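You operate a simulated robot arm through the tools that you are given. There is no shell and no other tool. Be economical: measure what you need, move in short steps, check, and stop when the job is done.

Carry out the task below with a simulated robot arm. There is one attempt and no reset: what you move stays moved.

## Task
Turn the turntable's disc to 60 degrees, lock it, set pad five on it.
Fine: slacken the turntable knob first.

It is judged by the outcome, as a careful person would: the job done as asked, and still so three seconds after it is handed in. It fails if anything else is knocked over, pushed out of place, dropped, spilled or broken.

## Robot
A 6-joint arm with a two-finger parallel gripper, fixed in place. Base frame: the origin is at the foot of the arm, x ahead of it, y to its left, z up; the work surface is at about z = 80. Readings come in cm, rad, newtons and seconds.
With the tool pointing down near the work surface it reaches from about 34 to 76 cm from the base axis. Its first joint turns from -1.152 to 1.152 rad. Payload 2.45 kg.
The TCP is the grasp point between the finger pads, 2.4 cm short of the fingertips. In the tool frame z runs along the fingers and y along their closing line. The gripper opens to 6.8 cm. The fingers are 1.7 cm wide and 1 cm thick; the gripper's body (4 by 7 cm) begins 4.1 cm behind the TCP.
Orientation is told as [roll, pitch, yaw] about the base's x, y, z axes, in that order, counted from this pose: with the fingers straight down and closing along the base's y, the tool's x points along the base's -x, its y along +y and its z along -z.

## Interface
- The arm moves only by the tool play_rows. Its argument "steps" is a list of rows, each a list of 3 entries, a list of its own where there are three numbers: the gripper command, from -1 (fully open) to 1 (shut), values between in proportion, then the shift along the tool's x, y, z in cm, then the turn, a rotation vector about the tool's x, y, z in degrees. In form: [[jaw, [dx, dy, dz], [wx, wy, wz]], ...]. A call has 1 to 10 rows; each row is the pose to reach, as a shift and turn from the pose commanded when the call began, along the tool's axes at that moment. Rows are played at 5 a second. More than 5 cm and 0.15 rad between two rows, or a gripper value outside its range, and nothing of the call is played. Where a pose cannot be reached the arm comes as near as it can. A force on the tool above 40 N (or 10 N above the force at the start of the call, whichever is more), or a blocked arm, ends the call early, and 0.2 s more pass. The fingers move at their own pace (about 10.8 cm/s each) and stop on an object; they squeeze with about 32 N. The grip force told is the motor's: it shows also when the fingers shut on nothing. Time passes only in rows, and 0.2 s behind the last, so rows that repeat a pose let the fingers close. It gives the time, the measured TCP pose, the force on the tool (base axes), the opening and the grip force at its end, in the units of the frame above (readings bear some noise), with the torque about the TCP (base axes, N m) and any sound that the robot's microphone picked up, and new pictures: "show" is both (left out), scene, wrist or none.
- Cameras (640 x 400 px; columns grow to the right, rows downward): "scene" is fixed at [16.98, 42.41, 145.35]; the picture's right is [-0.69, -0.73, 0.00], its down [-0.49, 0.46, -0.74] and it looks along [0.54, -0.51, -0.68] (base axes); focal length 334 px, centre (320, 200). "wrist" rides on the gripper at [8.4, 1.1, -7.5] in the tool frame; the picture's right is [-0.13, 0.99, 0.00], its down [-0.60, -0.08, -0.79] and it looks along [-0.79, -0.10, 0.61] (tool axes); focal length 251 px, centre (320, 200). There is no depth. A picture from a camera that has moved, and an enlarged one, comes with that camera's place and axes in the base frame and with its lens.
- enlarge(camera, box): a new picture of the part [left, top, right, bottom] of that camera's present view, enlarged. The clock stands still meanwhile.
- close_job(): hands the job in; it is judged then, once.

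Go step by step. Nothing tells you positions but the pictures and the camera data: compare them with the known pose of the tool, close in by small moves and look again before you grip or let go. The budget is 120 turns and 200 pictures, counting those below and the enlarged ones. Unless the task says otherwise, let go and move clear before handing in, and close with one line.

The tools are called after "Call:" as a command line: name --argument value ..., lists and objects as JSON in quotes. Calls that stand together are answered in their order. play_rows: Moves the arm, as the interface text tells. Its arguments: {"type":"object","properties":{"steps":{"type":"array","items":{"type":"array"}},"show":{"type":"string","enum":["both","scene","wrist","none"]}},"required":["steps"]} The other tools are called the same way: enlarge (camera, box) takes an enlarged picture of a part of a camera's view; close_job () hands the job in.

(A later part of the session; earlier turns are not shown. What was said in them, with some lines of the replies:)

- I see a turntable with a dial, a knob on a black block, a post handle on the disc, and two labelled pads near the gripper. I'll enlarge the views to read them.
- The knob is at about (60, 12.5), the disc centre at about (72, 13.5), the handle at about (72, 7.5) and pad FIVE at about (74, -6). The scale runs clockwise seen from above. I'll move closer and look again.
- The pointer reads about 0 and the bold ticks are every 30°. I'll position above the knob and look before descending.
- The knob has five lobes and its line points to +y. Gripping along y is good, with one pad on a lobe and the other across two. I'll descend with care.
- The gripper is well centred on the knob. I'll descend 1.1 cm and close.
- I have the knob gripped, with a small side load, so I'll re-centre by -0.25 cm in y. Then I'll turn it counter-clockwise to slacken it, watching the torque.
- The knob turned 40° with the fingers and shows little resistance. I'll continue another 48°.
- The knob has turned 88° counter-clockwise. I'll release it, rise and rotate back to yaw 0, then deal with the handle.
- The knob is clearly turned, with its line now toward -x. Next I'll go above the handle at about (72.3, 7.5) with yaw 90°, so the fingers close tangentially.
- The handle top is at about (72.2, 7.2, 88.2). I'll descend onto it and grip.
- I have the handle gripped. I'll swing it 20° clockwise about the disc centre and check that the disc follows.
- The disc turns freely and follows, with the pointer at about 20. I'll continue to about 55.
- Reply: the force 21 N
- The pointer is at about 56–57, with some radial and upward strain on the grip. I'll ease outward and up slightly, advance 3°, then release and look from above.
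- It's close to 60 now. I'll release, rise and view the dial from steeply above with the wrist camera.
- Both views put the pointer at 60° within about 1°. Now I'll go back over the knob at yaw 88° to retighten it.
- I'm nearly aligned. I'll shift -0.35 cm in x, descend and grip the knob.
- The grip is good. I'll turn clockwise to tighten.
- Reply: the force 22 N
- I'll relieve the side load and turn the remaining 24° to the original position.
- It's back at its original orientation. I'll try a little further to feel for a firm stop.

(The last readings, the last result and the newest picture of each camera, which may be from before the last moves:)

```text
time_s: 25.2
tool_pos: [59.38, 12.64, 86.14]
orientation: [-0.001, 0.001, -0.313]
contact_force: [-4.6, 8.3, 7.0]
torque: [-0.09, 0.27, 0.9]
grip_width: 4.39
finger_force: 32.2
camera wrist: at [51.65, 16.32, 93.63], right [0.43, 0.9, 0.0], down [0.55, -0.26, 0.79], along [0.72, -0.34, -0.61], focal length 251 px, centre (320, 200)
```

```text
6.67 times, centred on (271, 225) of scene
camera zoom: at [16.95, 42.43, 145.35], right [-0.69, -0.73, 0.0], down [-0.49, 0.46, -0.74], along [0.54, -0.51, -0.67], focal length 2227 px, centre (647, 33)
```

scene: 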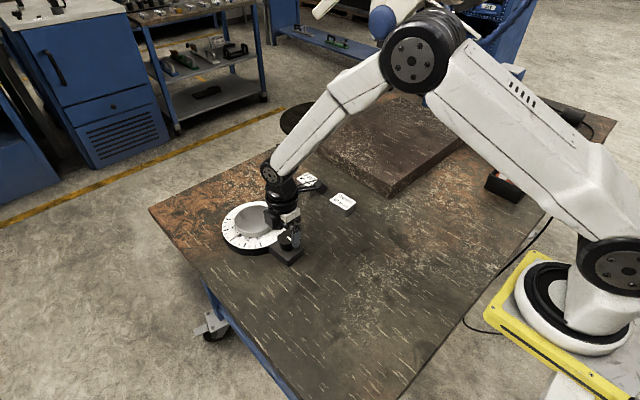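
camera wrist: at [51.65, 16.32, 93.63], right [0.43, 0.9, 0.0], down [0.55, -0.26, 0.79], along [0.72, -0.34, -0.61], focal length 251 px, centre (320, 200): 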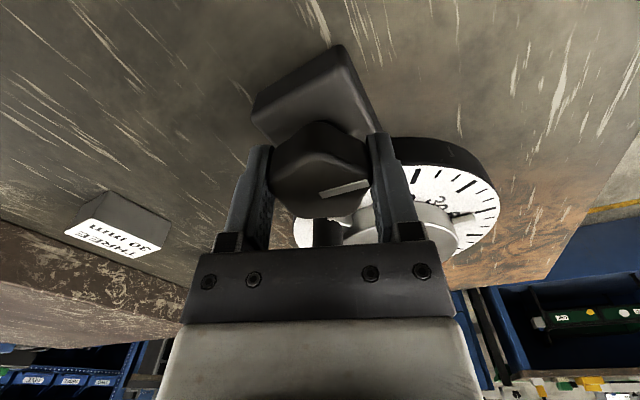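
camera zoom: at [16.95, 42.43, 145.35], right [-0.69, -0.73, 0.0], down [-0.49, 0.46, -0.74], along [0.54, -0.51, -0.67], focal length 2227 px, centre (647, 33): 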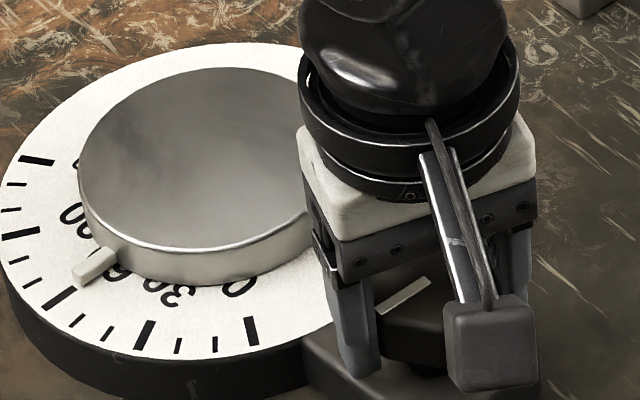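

The knob hit a firm stop: there was 0.9 N m and the fingers slipped, so it's locked. I'll release, rise, and head to pad FIVE at about (74.4, -7.3), which is axis-aligned.

Call:
play_rows --steps '[[-0.7, [0, 0, 0], [0, 0, 0]], [-0.7, [0, 0, 0], [0, 0, 0]], [-0.7, [0, 0, -2.5], [0, 0, 0]], [-0.7, [0, 0, -6.5], [0, 0, -6]], [-0.7, [0, 0, -11], [0, 0, -12]], [-1, [0, 0, -13], [0, 0, -18]], [-1, [0, 0, -13], [0, 0, -18]]]' --show "wrist"

Call:
enlarge --camera "scene" --box '[223, 195, 319, 255]'

Call:
enlarge --camera "scene" --box '[219, 223, 259, 248]'

```text
time_s: 26.8
tool_pos: [59.47, 12.25, 99.04]
orientation: [0.0, -0.001, 0.0]
contact_force: [0.3, 1.1, -0.3]
torque: [0.01, -0.02, 0.0]
grip_width: 6.79
finger_force: 0.0
camera wrist: at [51.03, 13.51, 106.54], right [0.13, 0.99, 0.0], down [0.6, -0.08, 0.79], along [0.79, -0.1, -0.61], focal length 251 px, centre (320, 200)
```

wrist: 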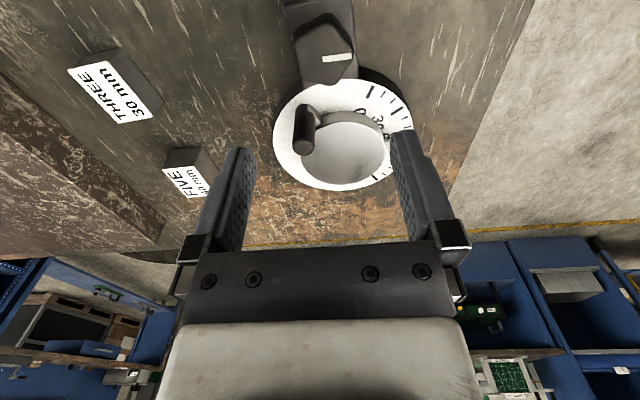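

```text
6.67 times, centred on (271, 225) of scene
camera zoom: at [16.98, 42.41, 145.35], right [-0.69, -0.73, 0.0], down [-0.49, 0.46, -0.74], along [0.54, -0.51, -0.68], focal length 2227 px, centre (647, 33)
```

zoom: 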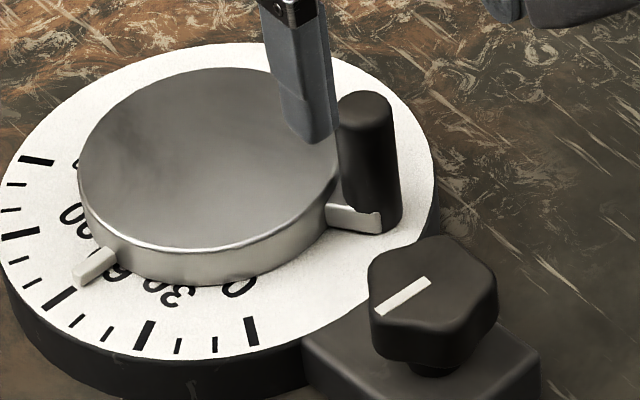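

```text
16.00 times, centred on (239, 236) of scene
camera zoom: at [16.98, 42.41, 145.35], right [-0.69, -0.73, 0.0], down [-0.49, 0.46, -0.74], along [0.54, -0.51, -0.68], focal length 5346 px, centre (1616, -368)
```

zoom: 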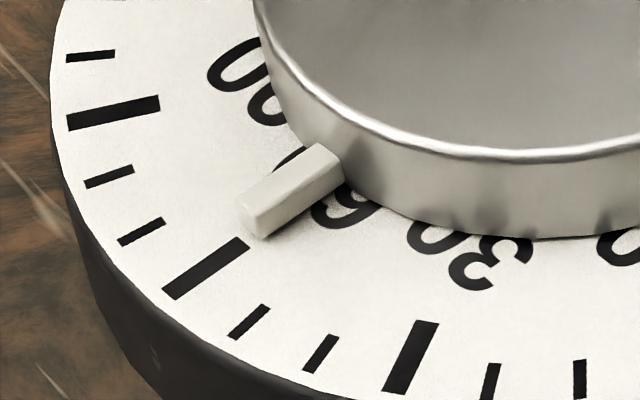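

The knob is back at its tight mark and the pointer still reads about 60. I'll move above pad FIVE.

Call:
play_rows --steps '[[-1, [-2.4, -3.3, 0], [0, 0, 0]], [-1, [-4.8, -6.6, 0], [0, 0, 0]], [-1, [-7.2, -9.8, 0], [0, 0, 0]], [-1, [-9.6, -13, 0], [0, 0, 0]], [-1, [-12, -16.3, 2], [0, 0, 0]], [-1, [-14.4, -19.5, 5], [0, 0, 0]], [-1, [-14.4, -19.5, 8], [0, 0, 0]], [-1, [-14.4, -19.5, 8], [0, 0, 0]]]'

Call:
enlarge --camera "scene" --box '[263, 155, 359, 215]'

```text
time_s: 28.6
tool_pos: [74.04, -6.77, 91.33]
orientation: [0.0, -0.001, 0.001]
contact_force: [0.0, -0.3, 0.7]
torque: [0.0, -0.01, 0.0]
grip_width: 6.8
finger_force: 0.0
camera wrist: at [65.56, -5.61, 98.74], right [0.13, 0.99, 0.0], down [0.6, -0.08, 0.79], along [0.79, -0.1, -0.61], focal length 251 px, centre (320, 200)
```

scene: 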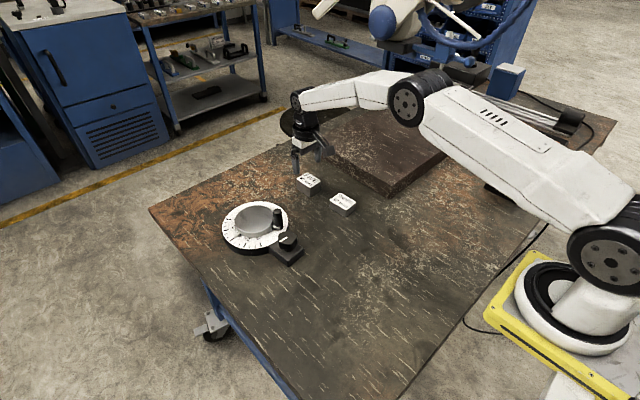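
wrist: 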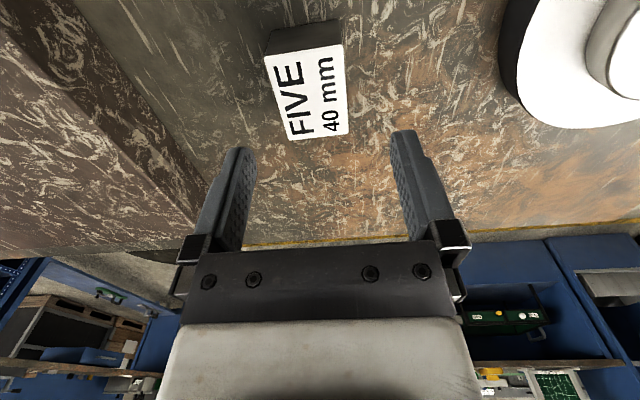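

```text
6.67 times, centred on (311, 185) of scene
camera zoom: at [16.98, 42.41, 145.35], right [-0.69, -0.73, 0.0], down [-0.49, 0.46, -0.74], along [0.54, -0.51, -0.68], focal length 2227 px, centre (380, 300)
```

zoom: 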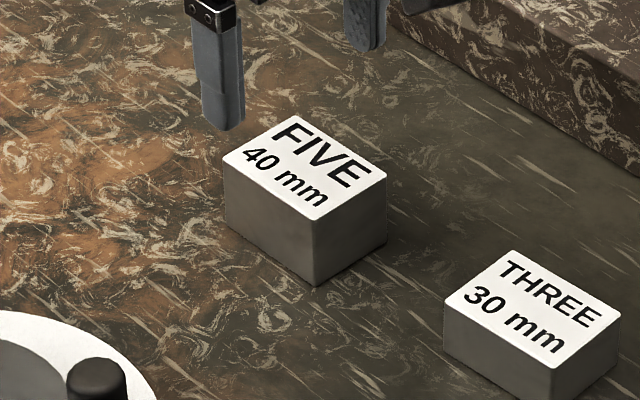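

The pad's centre is at about (74.3, -7.2) with yaw of about +1.6°. I'll descend and grip at TCP z≈83.

Call:
play_rows --steps '[[-1, [-0.1, -0.4, 2.5], [0, 0, -1.6]], [-1, [-0.1, -0.4, 5], [0, 0, -1.6]], [-1, [-0.1, -0.4, 7], [0, 0, -1.6]], [-1, [-0.1, -0.4, 8.2], [0, 0, -1.6]], [-1, [-0.1, -0.4, 8.2], [0, 0, -1.6]]]'

Call:
enlarge --camera "scene" --box '[263, 155, 359, 215]'

```text
time_s: 29.8
tool_pos: [73.82, -7.32, 83.07]
orientation: [0.0, 0.001, 0.028]
contact_force: [-0.3, -0.9, 0.0]
torque: [0.01, -0.01, 0.02]
grip_width: 6.79
finger_force: 0.0
camera wrist: at [65.43, -6.5, 90.43], right [0.1, 0.99, 0.0], down [0.61, -0.06, 0.79], along [0.79, -0.08, -0.61], focal length 251 px, centre (320, 200)
```

scene: 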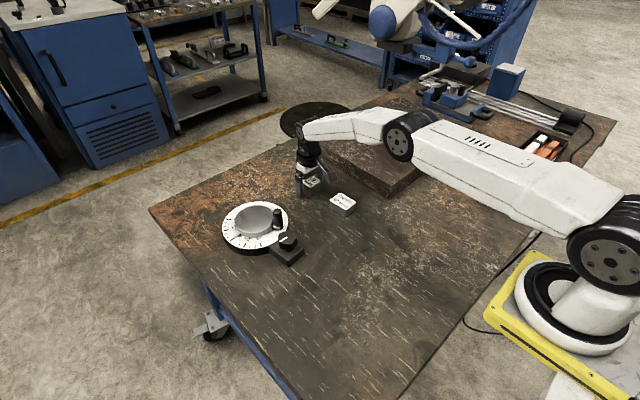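
wrist: 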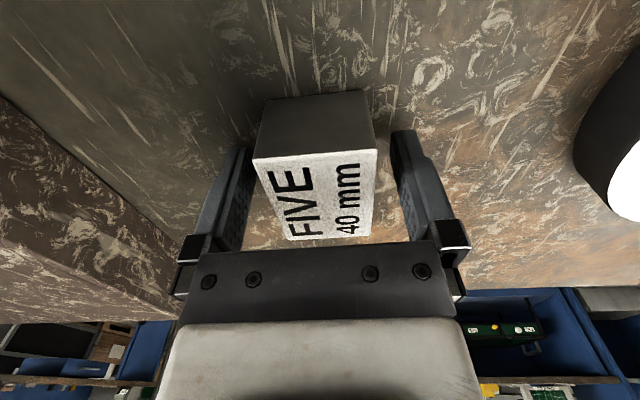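

```text
6.67 times, centred on (311, 185) of scene
camera zoom: at [16.98, 42.41, 145.35], right [-0.69, -0.73, 0.0], down [-0.49, 0.46, -0.74], along [0.54, -0.51, -0.68], focal length 2227 px, centre (380, 300)
```

zoom: 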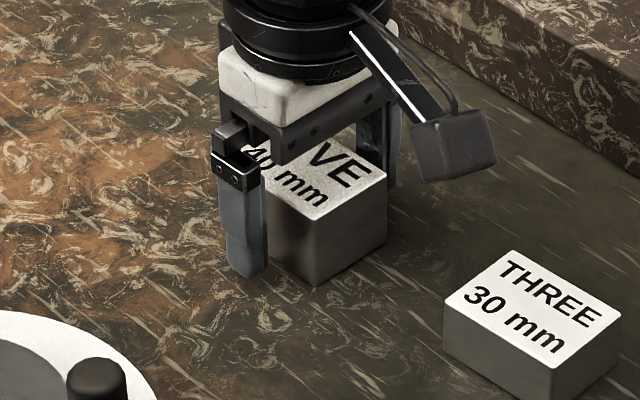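

Both fingers straddle the pad. I'll close and lift slightly.

Call:
play_rows --steps '[[-0.4, [0, 0, 0], [0, 0, 0]], [0, [0, 0, 0], [0, 0, 0]], [0.6, [0, 0, 0], [0, 0, 0]], [0.6, [0, 0, 0], [0, 0, 0]], [0.6, [0, 0, -2], [0, 0, 0]], [0.6, [0, 0, -5], [0, 0, 0]], [0.6, [0, 0, -9], [0, 0, 0]], [0.6, [0, 0, -12], [0, 0, 0]], [0.6, [0, 0, -12], [0, 0, 0]]]'

Call:
enlarge --camera "scene" --box '[243, 125, 339, 185]'

```text
time_s: 31.8
tool_pos: [73.92, -7.41, 94.96]
orientation: [-0.001, 0.003, 0.028]
contact_force: [-0.7, -0.2, -8.7]
torque: [-0.01, 0.06, 0.0]
grip_width: 4.48
finger_force: 32.0
camera wrist: at [65.56, -6.57, 102.43], right [0.1, 0.99, 0.0], down [0.61, -0.06, 0.79], along [0.79, -0.08, -0.61], focal length 251 px, centre (320, 200)
```

scene: 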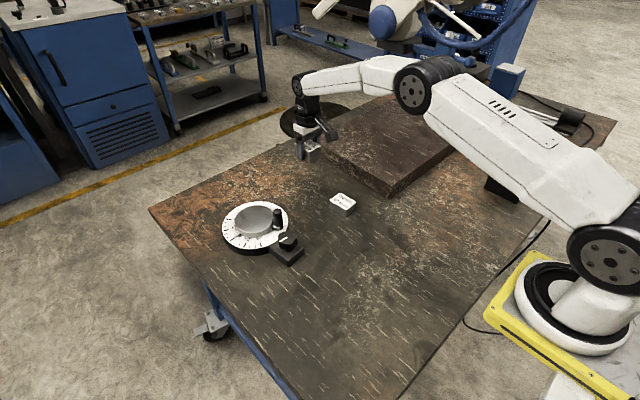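
wrist: 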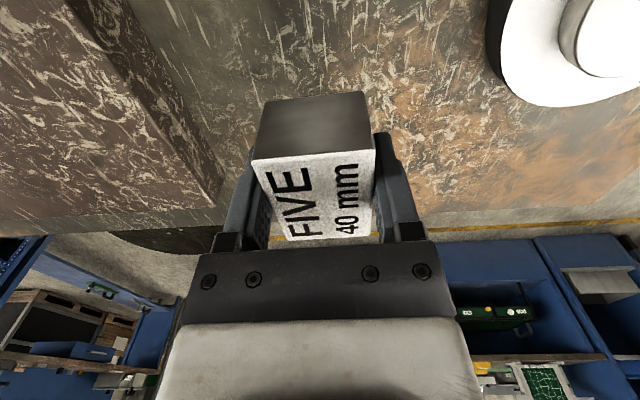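

```text
6.67 times, centred on (291, 155) of scene
camera zoom: at [17.0, 42.41, 145.35], right [-0.69, -0.73, 0.0], down [-0.49, 0.46, -0.74], along [0.54, -0.51, -0.68], focal length 2227 px, centre (513, 500)
```

zoom: 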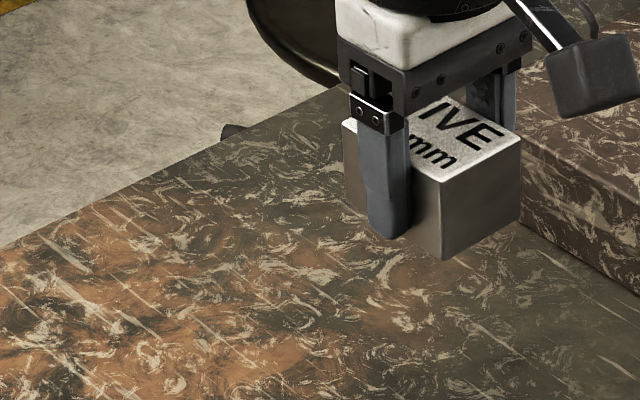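

The pad is lifted securely. I'll carry it over the disc centre at about (72.0, 13.4).

Call:
play_rows --steps '[[0.6, [0.3, 3.5, 0], [0, 0, 0]], [0.6, [0.6, 7, 0], [0, 0, 0]], [0.6, [0.9, 10.5, 0], [0, 0, 0]], [0.6, [1.2, 14, 0], [0, 0, 0]], [0.6, [1.5, 17.5, 0], [0, 0, 0]], [0.6, [1.72, 20.86, 0], [0, 0, 0]], [0.6, [1.72, 20.86, 0], [0, 0, 0]], [0.6, [1.72, 20.86, 2], [0, 0, 0]], [0.6, [1.72, 20.86, 3], [0, 0, 0]], [0.6, [1.72, 20.86, 3], [0, 0, 0]]]'

Call:
enlarge --camera "scene" --box '[207, 175, 319, 245]'

```text
time_s: 34.0
tool_pos: [71.54, 13.41, 91.79]
orientation: [0.0, 0.0, 0.028]
contact_force: [-0.7, 0.4, -7.9]
torque: [0.02, 0.05, 0.01]
grip_width: 4.47
finger_force: 32.0
camera wrist: at [63.21, 14.36, 99.3], right [0.1, 0.99, 0.0], down [0.61, -0.06, 0.79], along [0.79, -0.08, -0.61], focal length 251 px, centre (320, 200)
```

scene: 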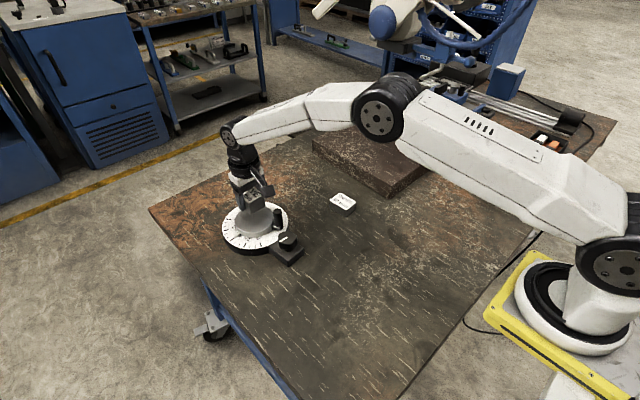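
wrist: 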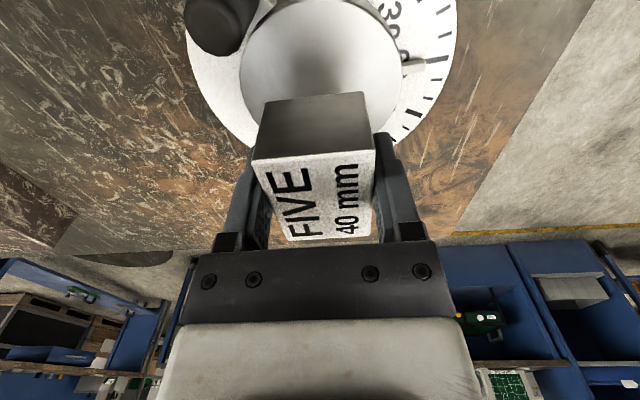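

```text
5.71 times, centred on (263, 210) of scene
camera zoom: at [17.0, 42.41, 145.35], right [-0.69, -0.73, 0.0], down [-0.49, 0.46, -0.74], along [0.54, -0.51, -0.68], focal length 1909 px, centre (646, 143)
```

zoom: 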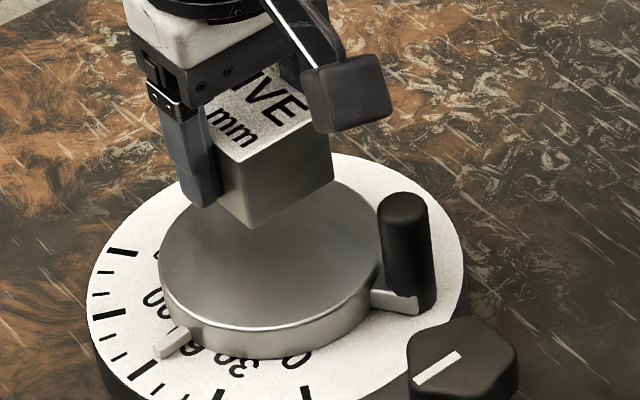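

I'm above the disc. I'll lower to just above contact and check.

Call:
play_rows --steps '[[0.6, [0, 0, 2], [0, 0, 0]], [0.6, [0, 0, 3.2], [0, 0, 0]], [0.6, [0, 0, 3.8], [0, 0, 0]], [0.6, [0, 0, 3.8], [0, 0, 0]]]' --show "none"

Call:
enlarge --camera "scene" --box '[207, 185, 303, 245]'

```text
time_s: 35.0
tool_pos: [71.59, 13.49, 88.2]
orientation: [0.001, -0.001, 0.028]
contact_force: [0.3, -0.3, -8.4]
torque: [-0.02, 0.03, 0.04]
grip_width: 4.47
finger_force: 32.0
```

```text
6.67 times, centred on (255, 215) of scene
camera zoom: at [17.0, 42.41, 145.34], right [-0.69, -0.73, 0.0], down [-0.49, 0.46, -0.74], along [0.54, -0.51, -0.68], focal length 2227 px, centre (753, 100)
```

zoom: 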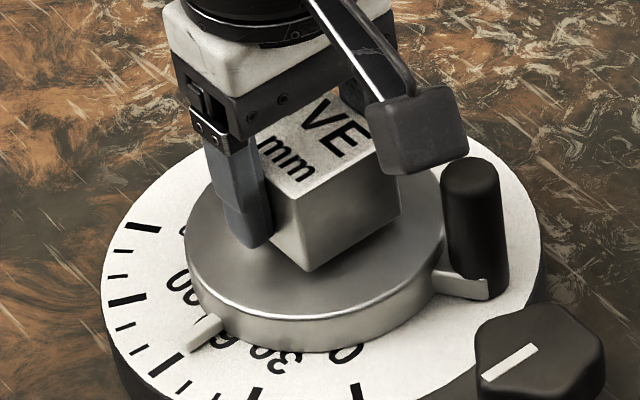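

Centering looks good. I'll step down until the held weight transfers to the disc.

Call:
play_rows --steps '[[0.6, [0, 0, 0.2], [0, 0, 0]], [0.6, [0, 0, 0.4], [0, 0, 0]], [0.6, [0, 0, 0.6], [0, 0, 0]], [0.6, [0, 0, 0.6], [0, 0, 0]]]' --show "none"

Call:
enlarge --camera "scene" --box '[207, 185, 303, 245]'

```text
time_s: 36.0
tool_pos: [71.75, 13.47, 87.53]
orientation: [0.0, -0.001, 0.028]
contact_force: [-0.1, 1.4, -3.1]
torque: [-0.06, 0.22, -0.03]
grip_width: 4.49
finger_force: 32.2
```

```text
6.67 times, centred on (255, 215) of scene
camera zoom: at [16.98, 42.41, 145.35], right [-0.69, -0.73, 0.0], down [-0.49, 0.46, -0.74], along [0.54, -0.51, -0.68], focal length 2227 px, centre (753, 100)
```

zoom: 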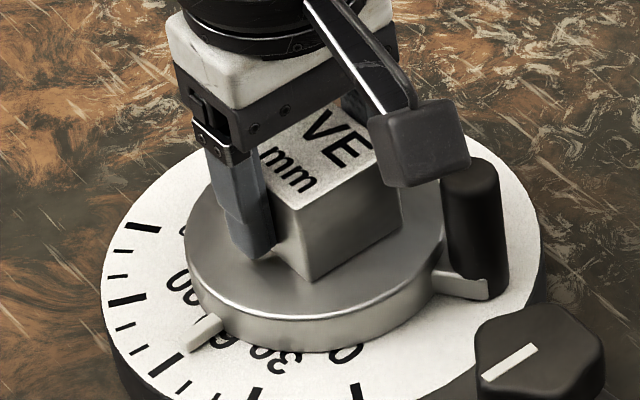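

Contact has begun, as the weight is partly transferred. I'll go 0.12 cm further, open, and lift straight up.

Call:
play_rows --steps '[[0.6, [0, 0, 0.12], [0, 0, 0]], [0.2, [0, 0, 0.12], [0, 0, 0]], [-0.6, [0, 0, 0.12], [0, 0, 0]], [-0.8, [0, 0, 0.12], [0, 0, 0]], [-0.8, [0, 0, -1.5], [0, 0, 0]], [-0.8, [0, 0, -5], [0, 0, 0]], [-0.8, [0, 0, -9], [0, 0, 0]], [-0.8, [4, 0, -12], [0, 0, 0]], [-0.8, [8, 0, -13], [0, 0, 0]], [-0.8, [8, 0, -13], [0, 0, 0]]]'

Call:
enlarge --camera "scene" --box '[207, 185, 303, 245]'

Call:
enlarge --camera "scene" --box '[219, 223, 259, 248]'

```text
time_s: 38.2
tool_pos: [63.43, 13.34, 100.61]
orientation: [-0.002, 0.0, 0.027]
contact_force: [-0.2, 0.6, 0.9]
torque: [0.0, 0.0, -0.01]
grip_width: 6.12
finger_force: 0.0
camera wrist: at [54.98, 14.31, 108.07], right [0.1, 0.99, 0.0], down [0.61, -0.06, 0.79], along [0.79, -0.08, -0.61], focal length 251 px, centre (320, 200)
```

scene: 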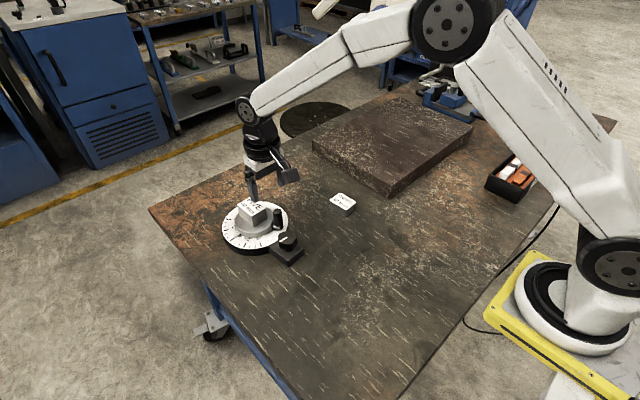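
wrist: 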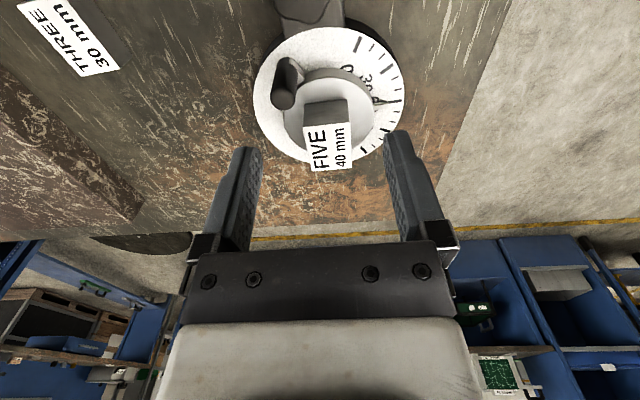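

```text
6.67 times, centred on (255, 215) of scene
camera zoom: at [16.98, 42.41, 145.35], right [-0.69, -0.73, 0.0], down [-0.49, 0.46, -0.74], along [0.54, -0.51, -0.68], focal length 2227 px, centre (753, 100)
```

zoom: 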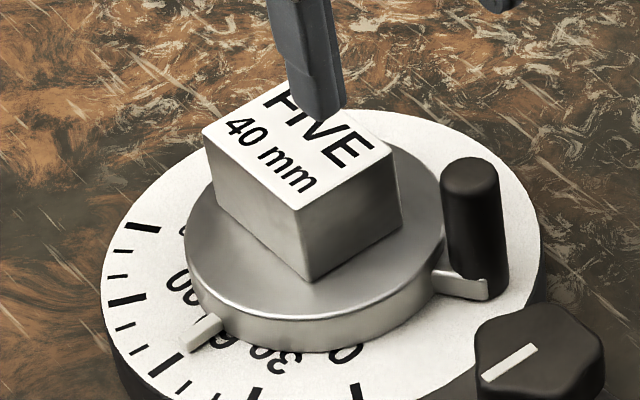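

```text
16.00 times, centred on (239, 236) of scene
camera zoom: at [16.98, 42.41, 145.35], right [-0.69, -0.73, 0.0], down [-0.49, 0.46, -0.74], along [0.54, -0.51, -0.68], focal length 5346 px, centre (1616, -368)
```

zoom: 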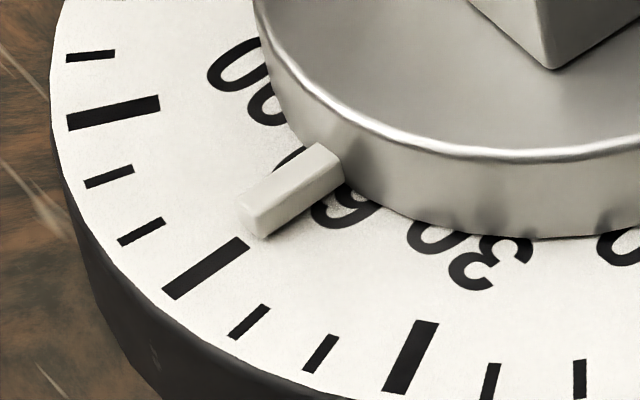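

Pad FIVE sits centred on the disc. I'll take one last steep look at the pointer.

Call:
enlarge --camera "wrist" --box '[362, 88, 410, 118]'

```text
13.33 times, centred on (386, 103) of wrist
camera zoom: at [54.98, 14.31, 108.07], right [0.1, 0.99, 0.0], down [0.61, -0.06, 0.79], along [0.79, -0.08, -0.61], focal length 3352 px, centre (-560, 1493)
```

zoom: 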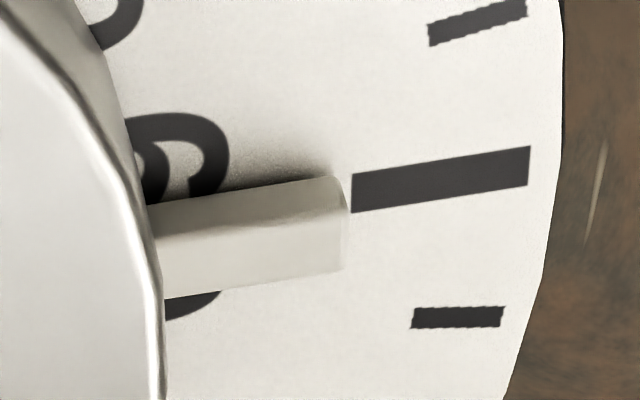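

Final check: the pointer is on the 60 mark to within about 1°. The knob is tight, pad FIVE is resting on the disc and the arm is clear, so I'm handing in.

Call:
close_job

```text
The job is handed in.
```

The knob was slackened, the disc turned to 60° (within about 1°, read from the pictures), the knob locked again to a firm stop, and pad FIVE set on the disc. The job is handed in.
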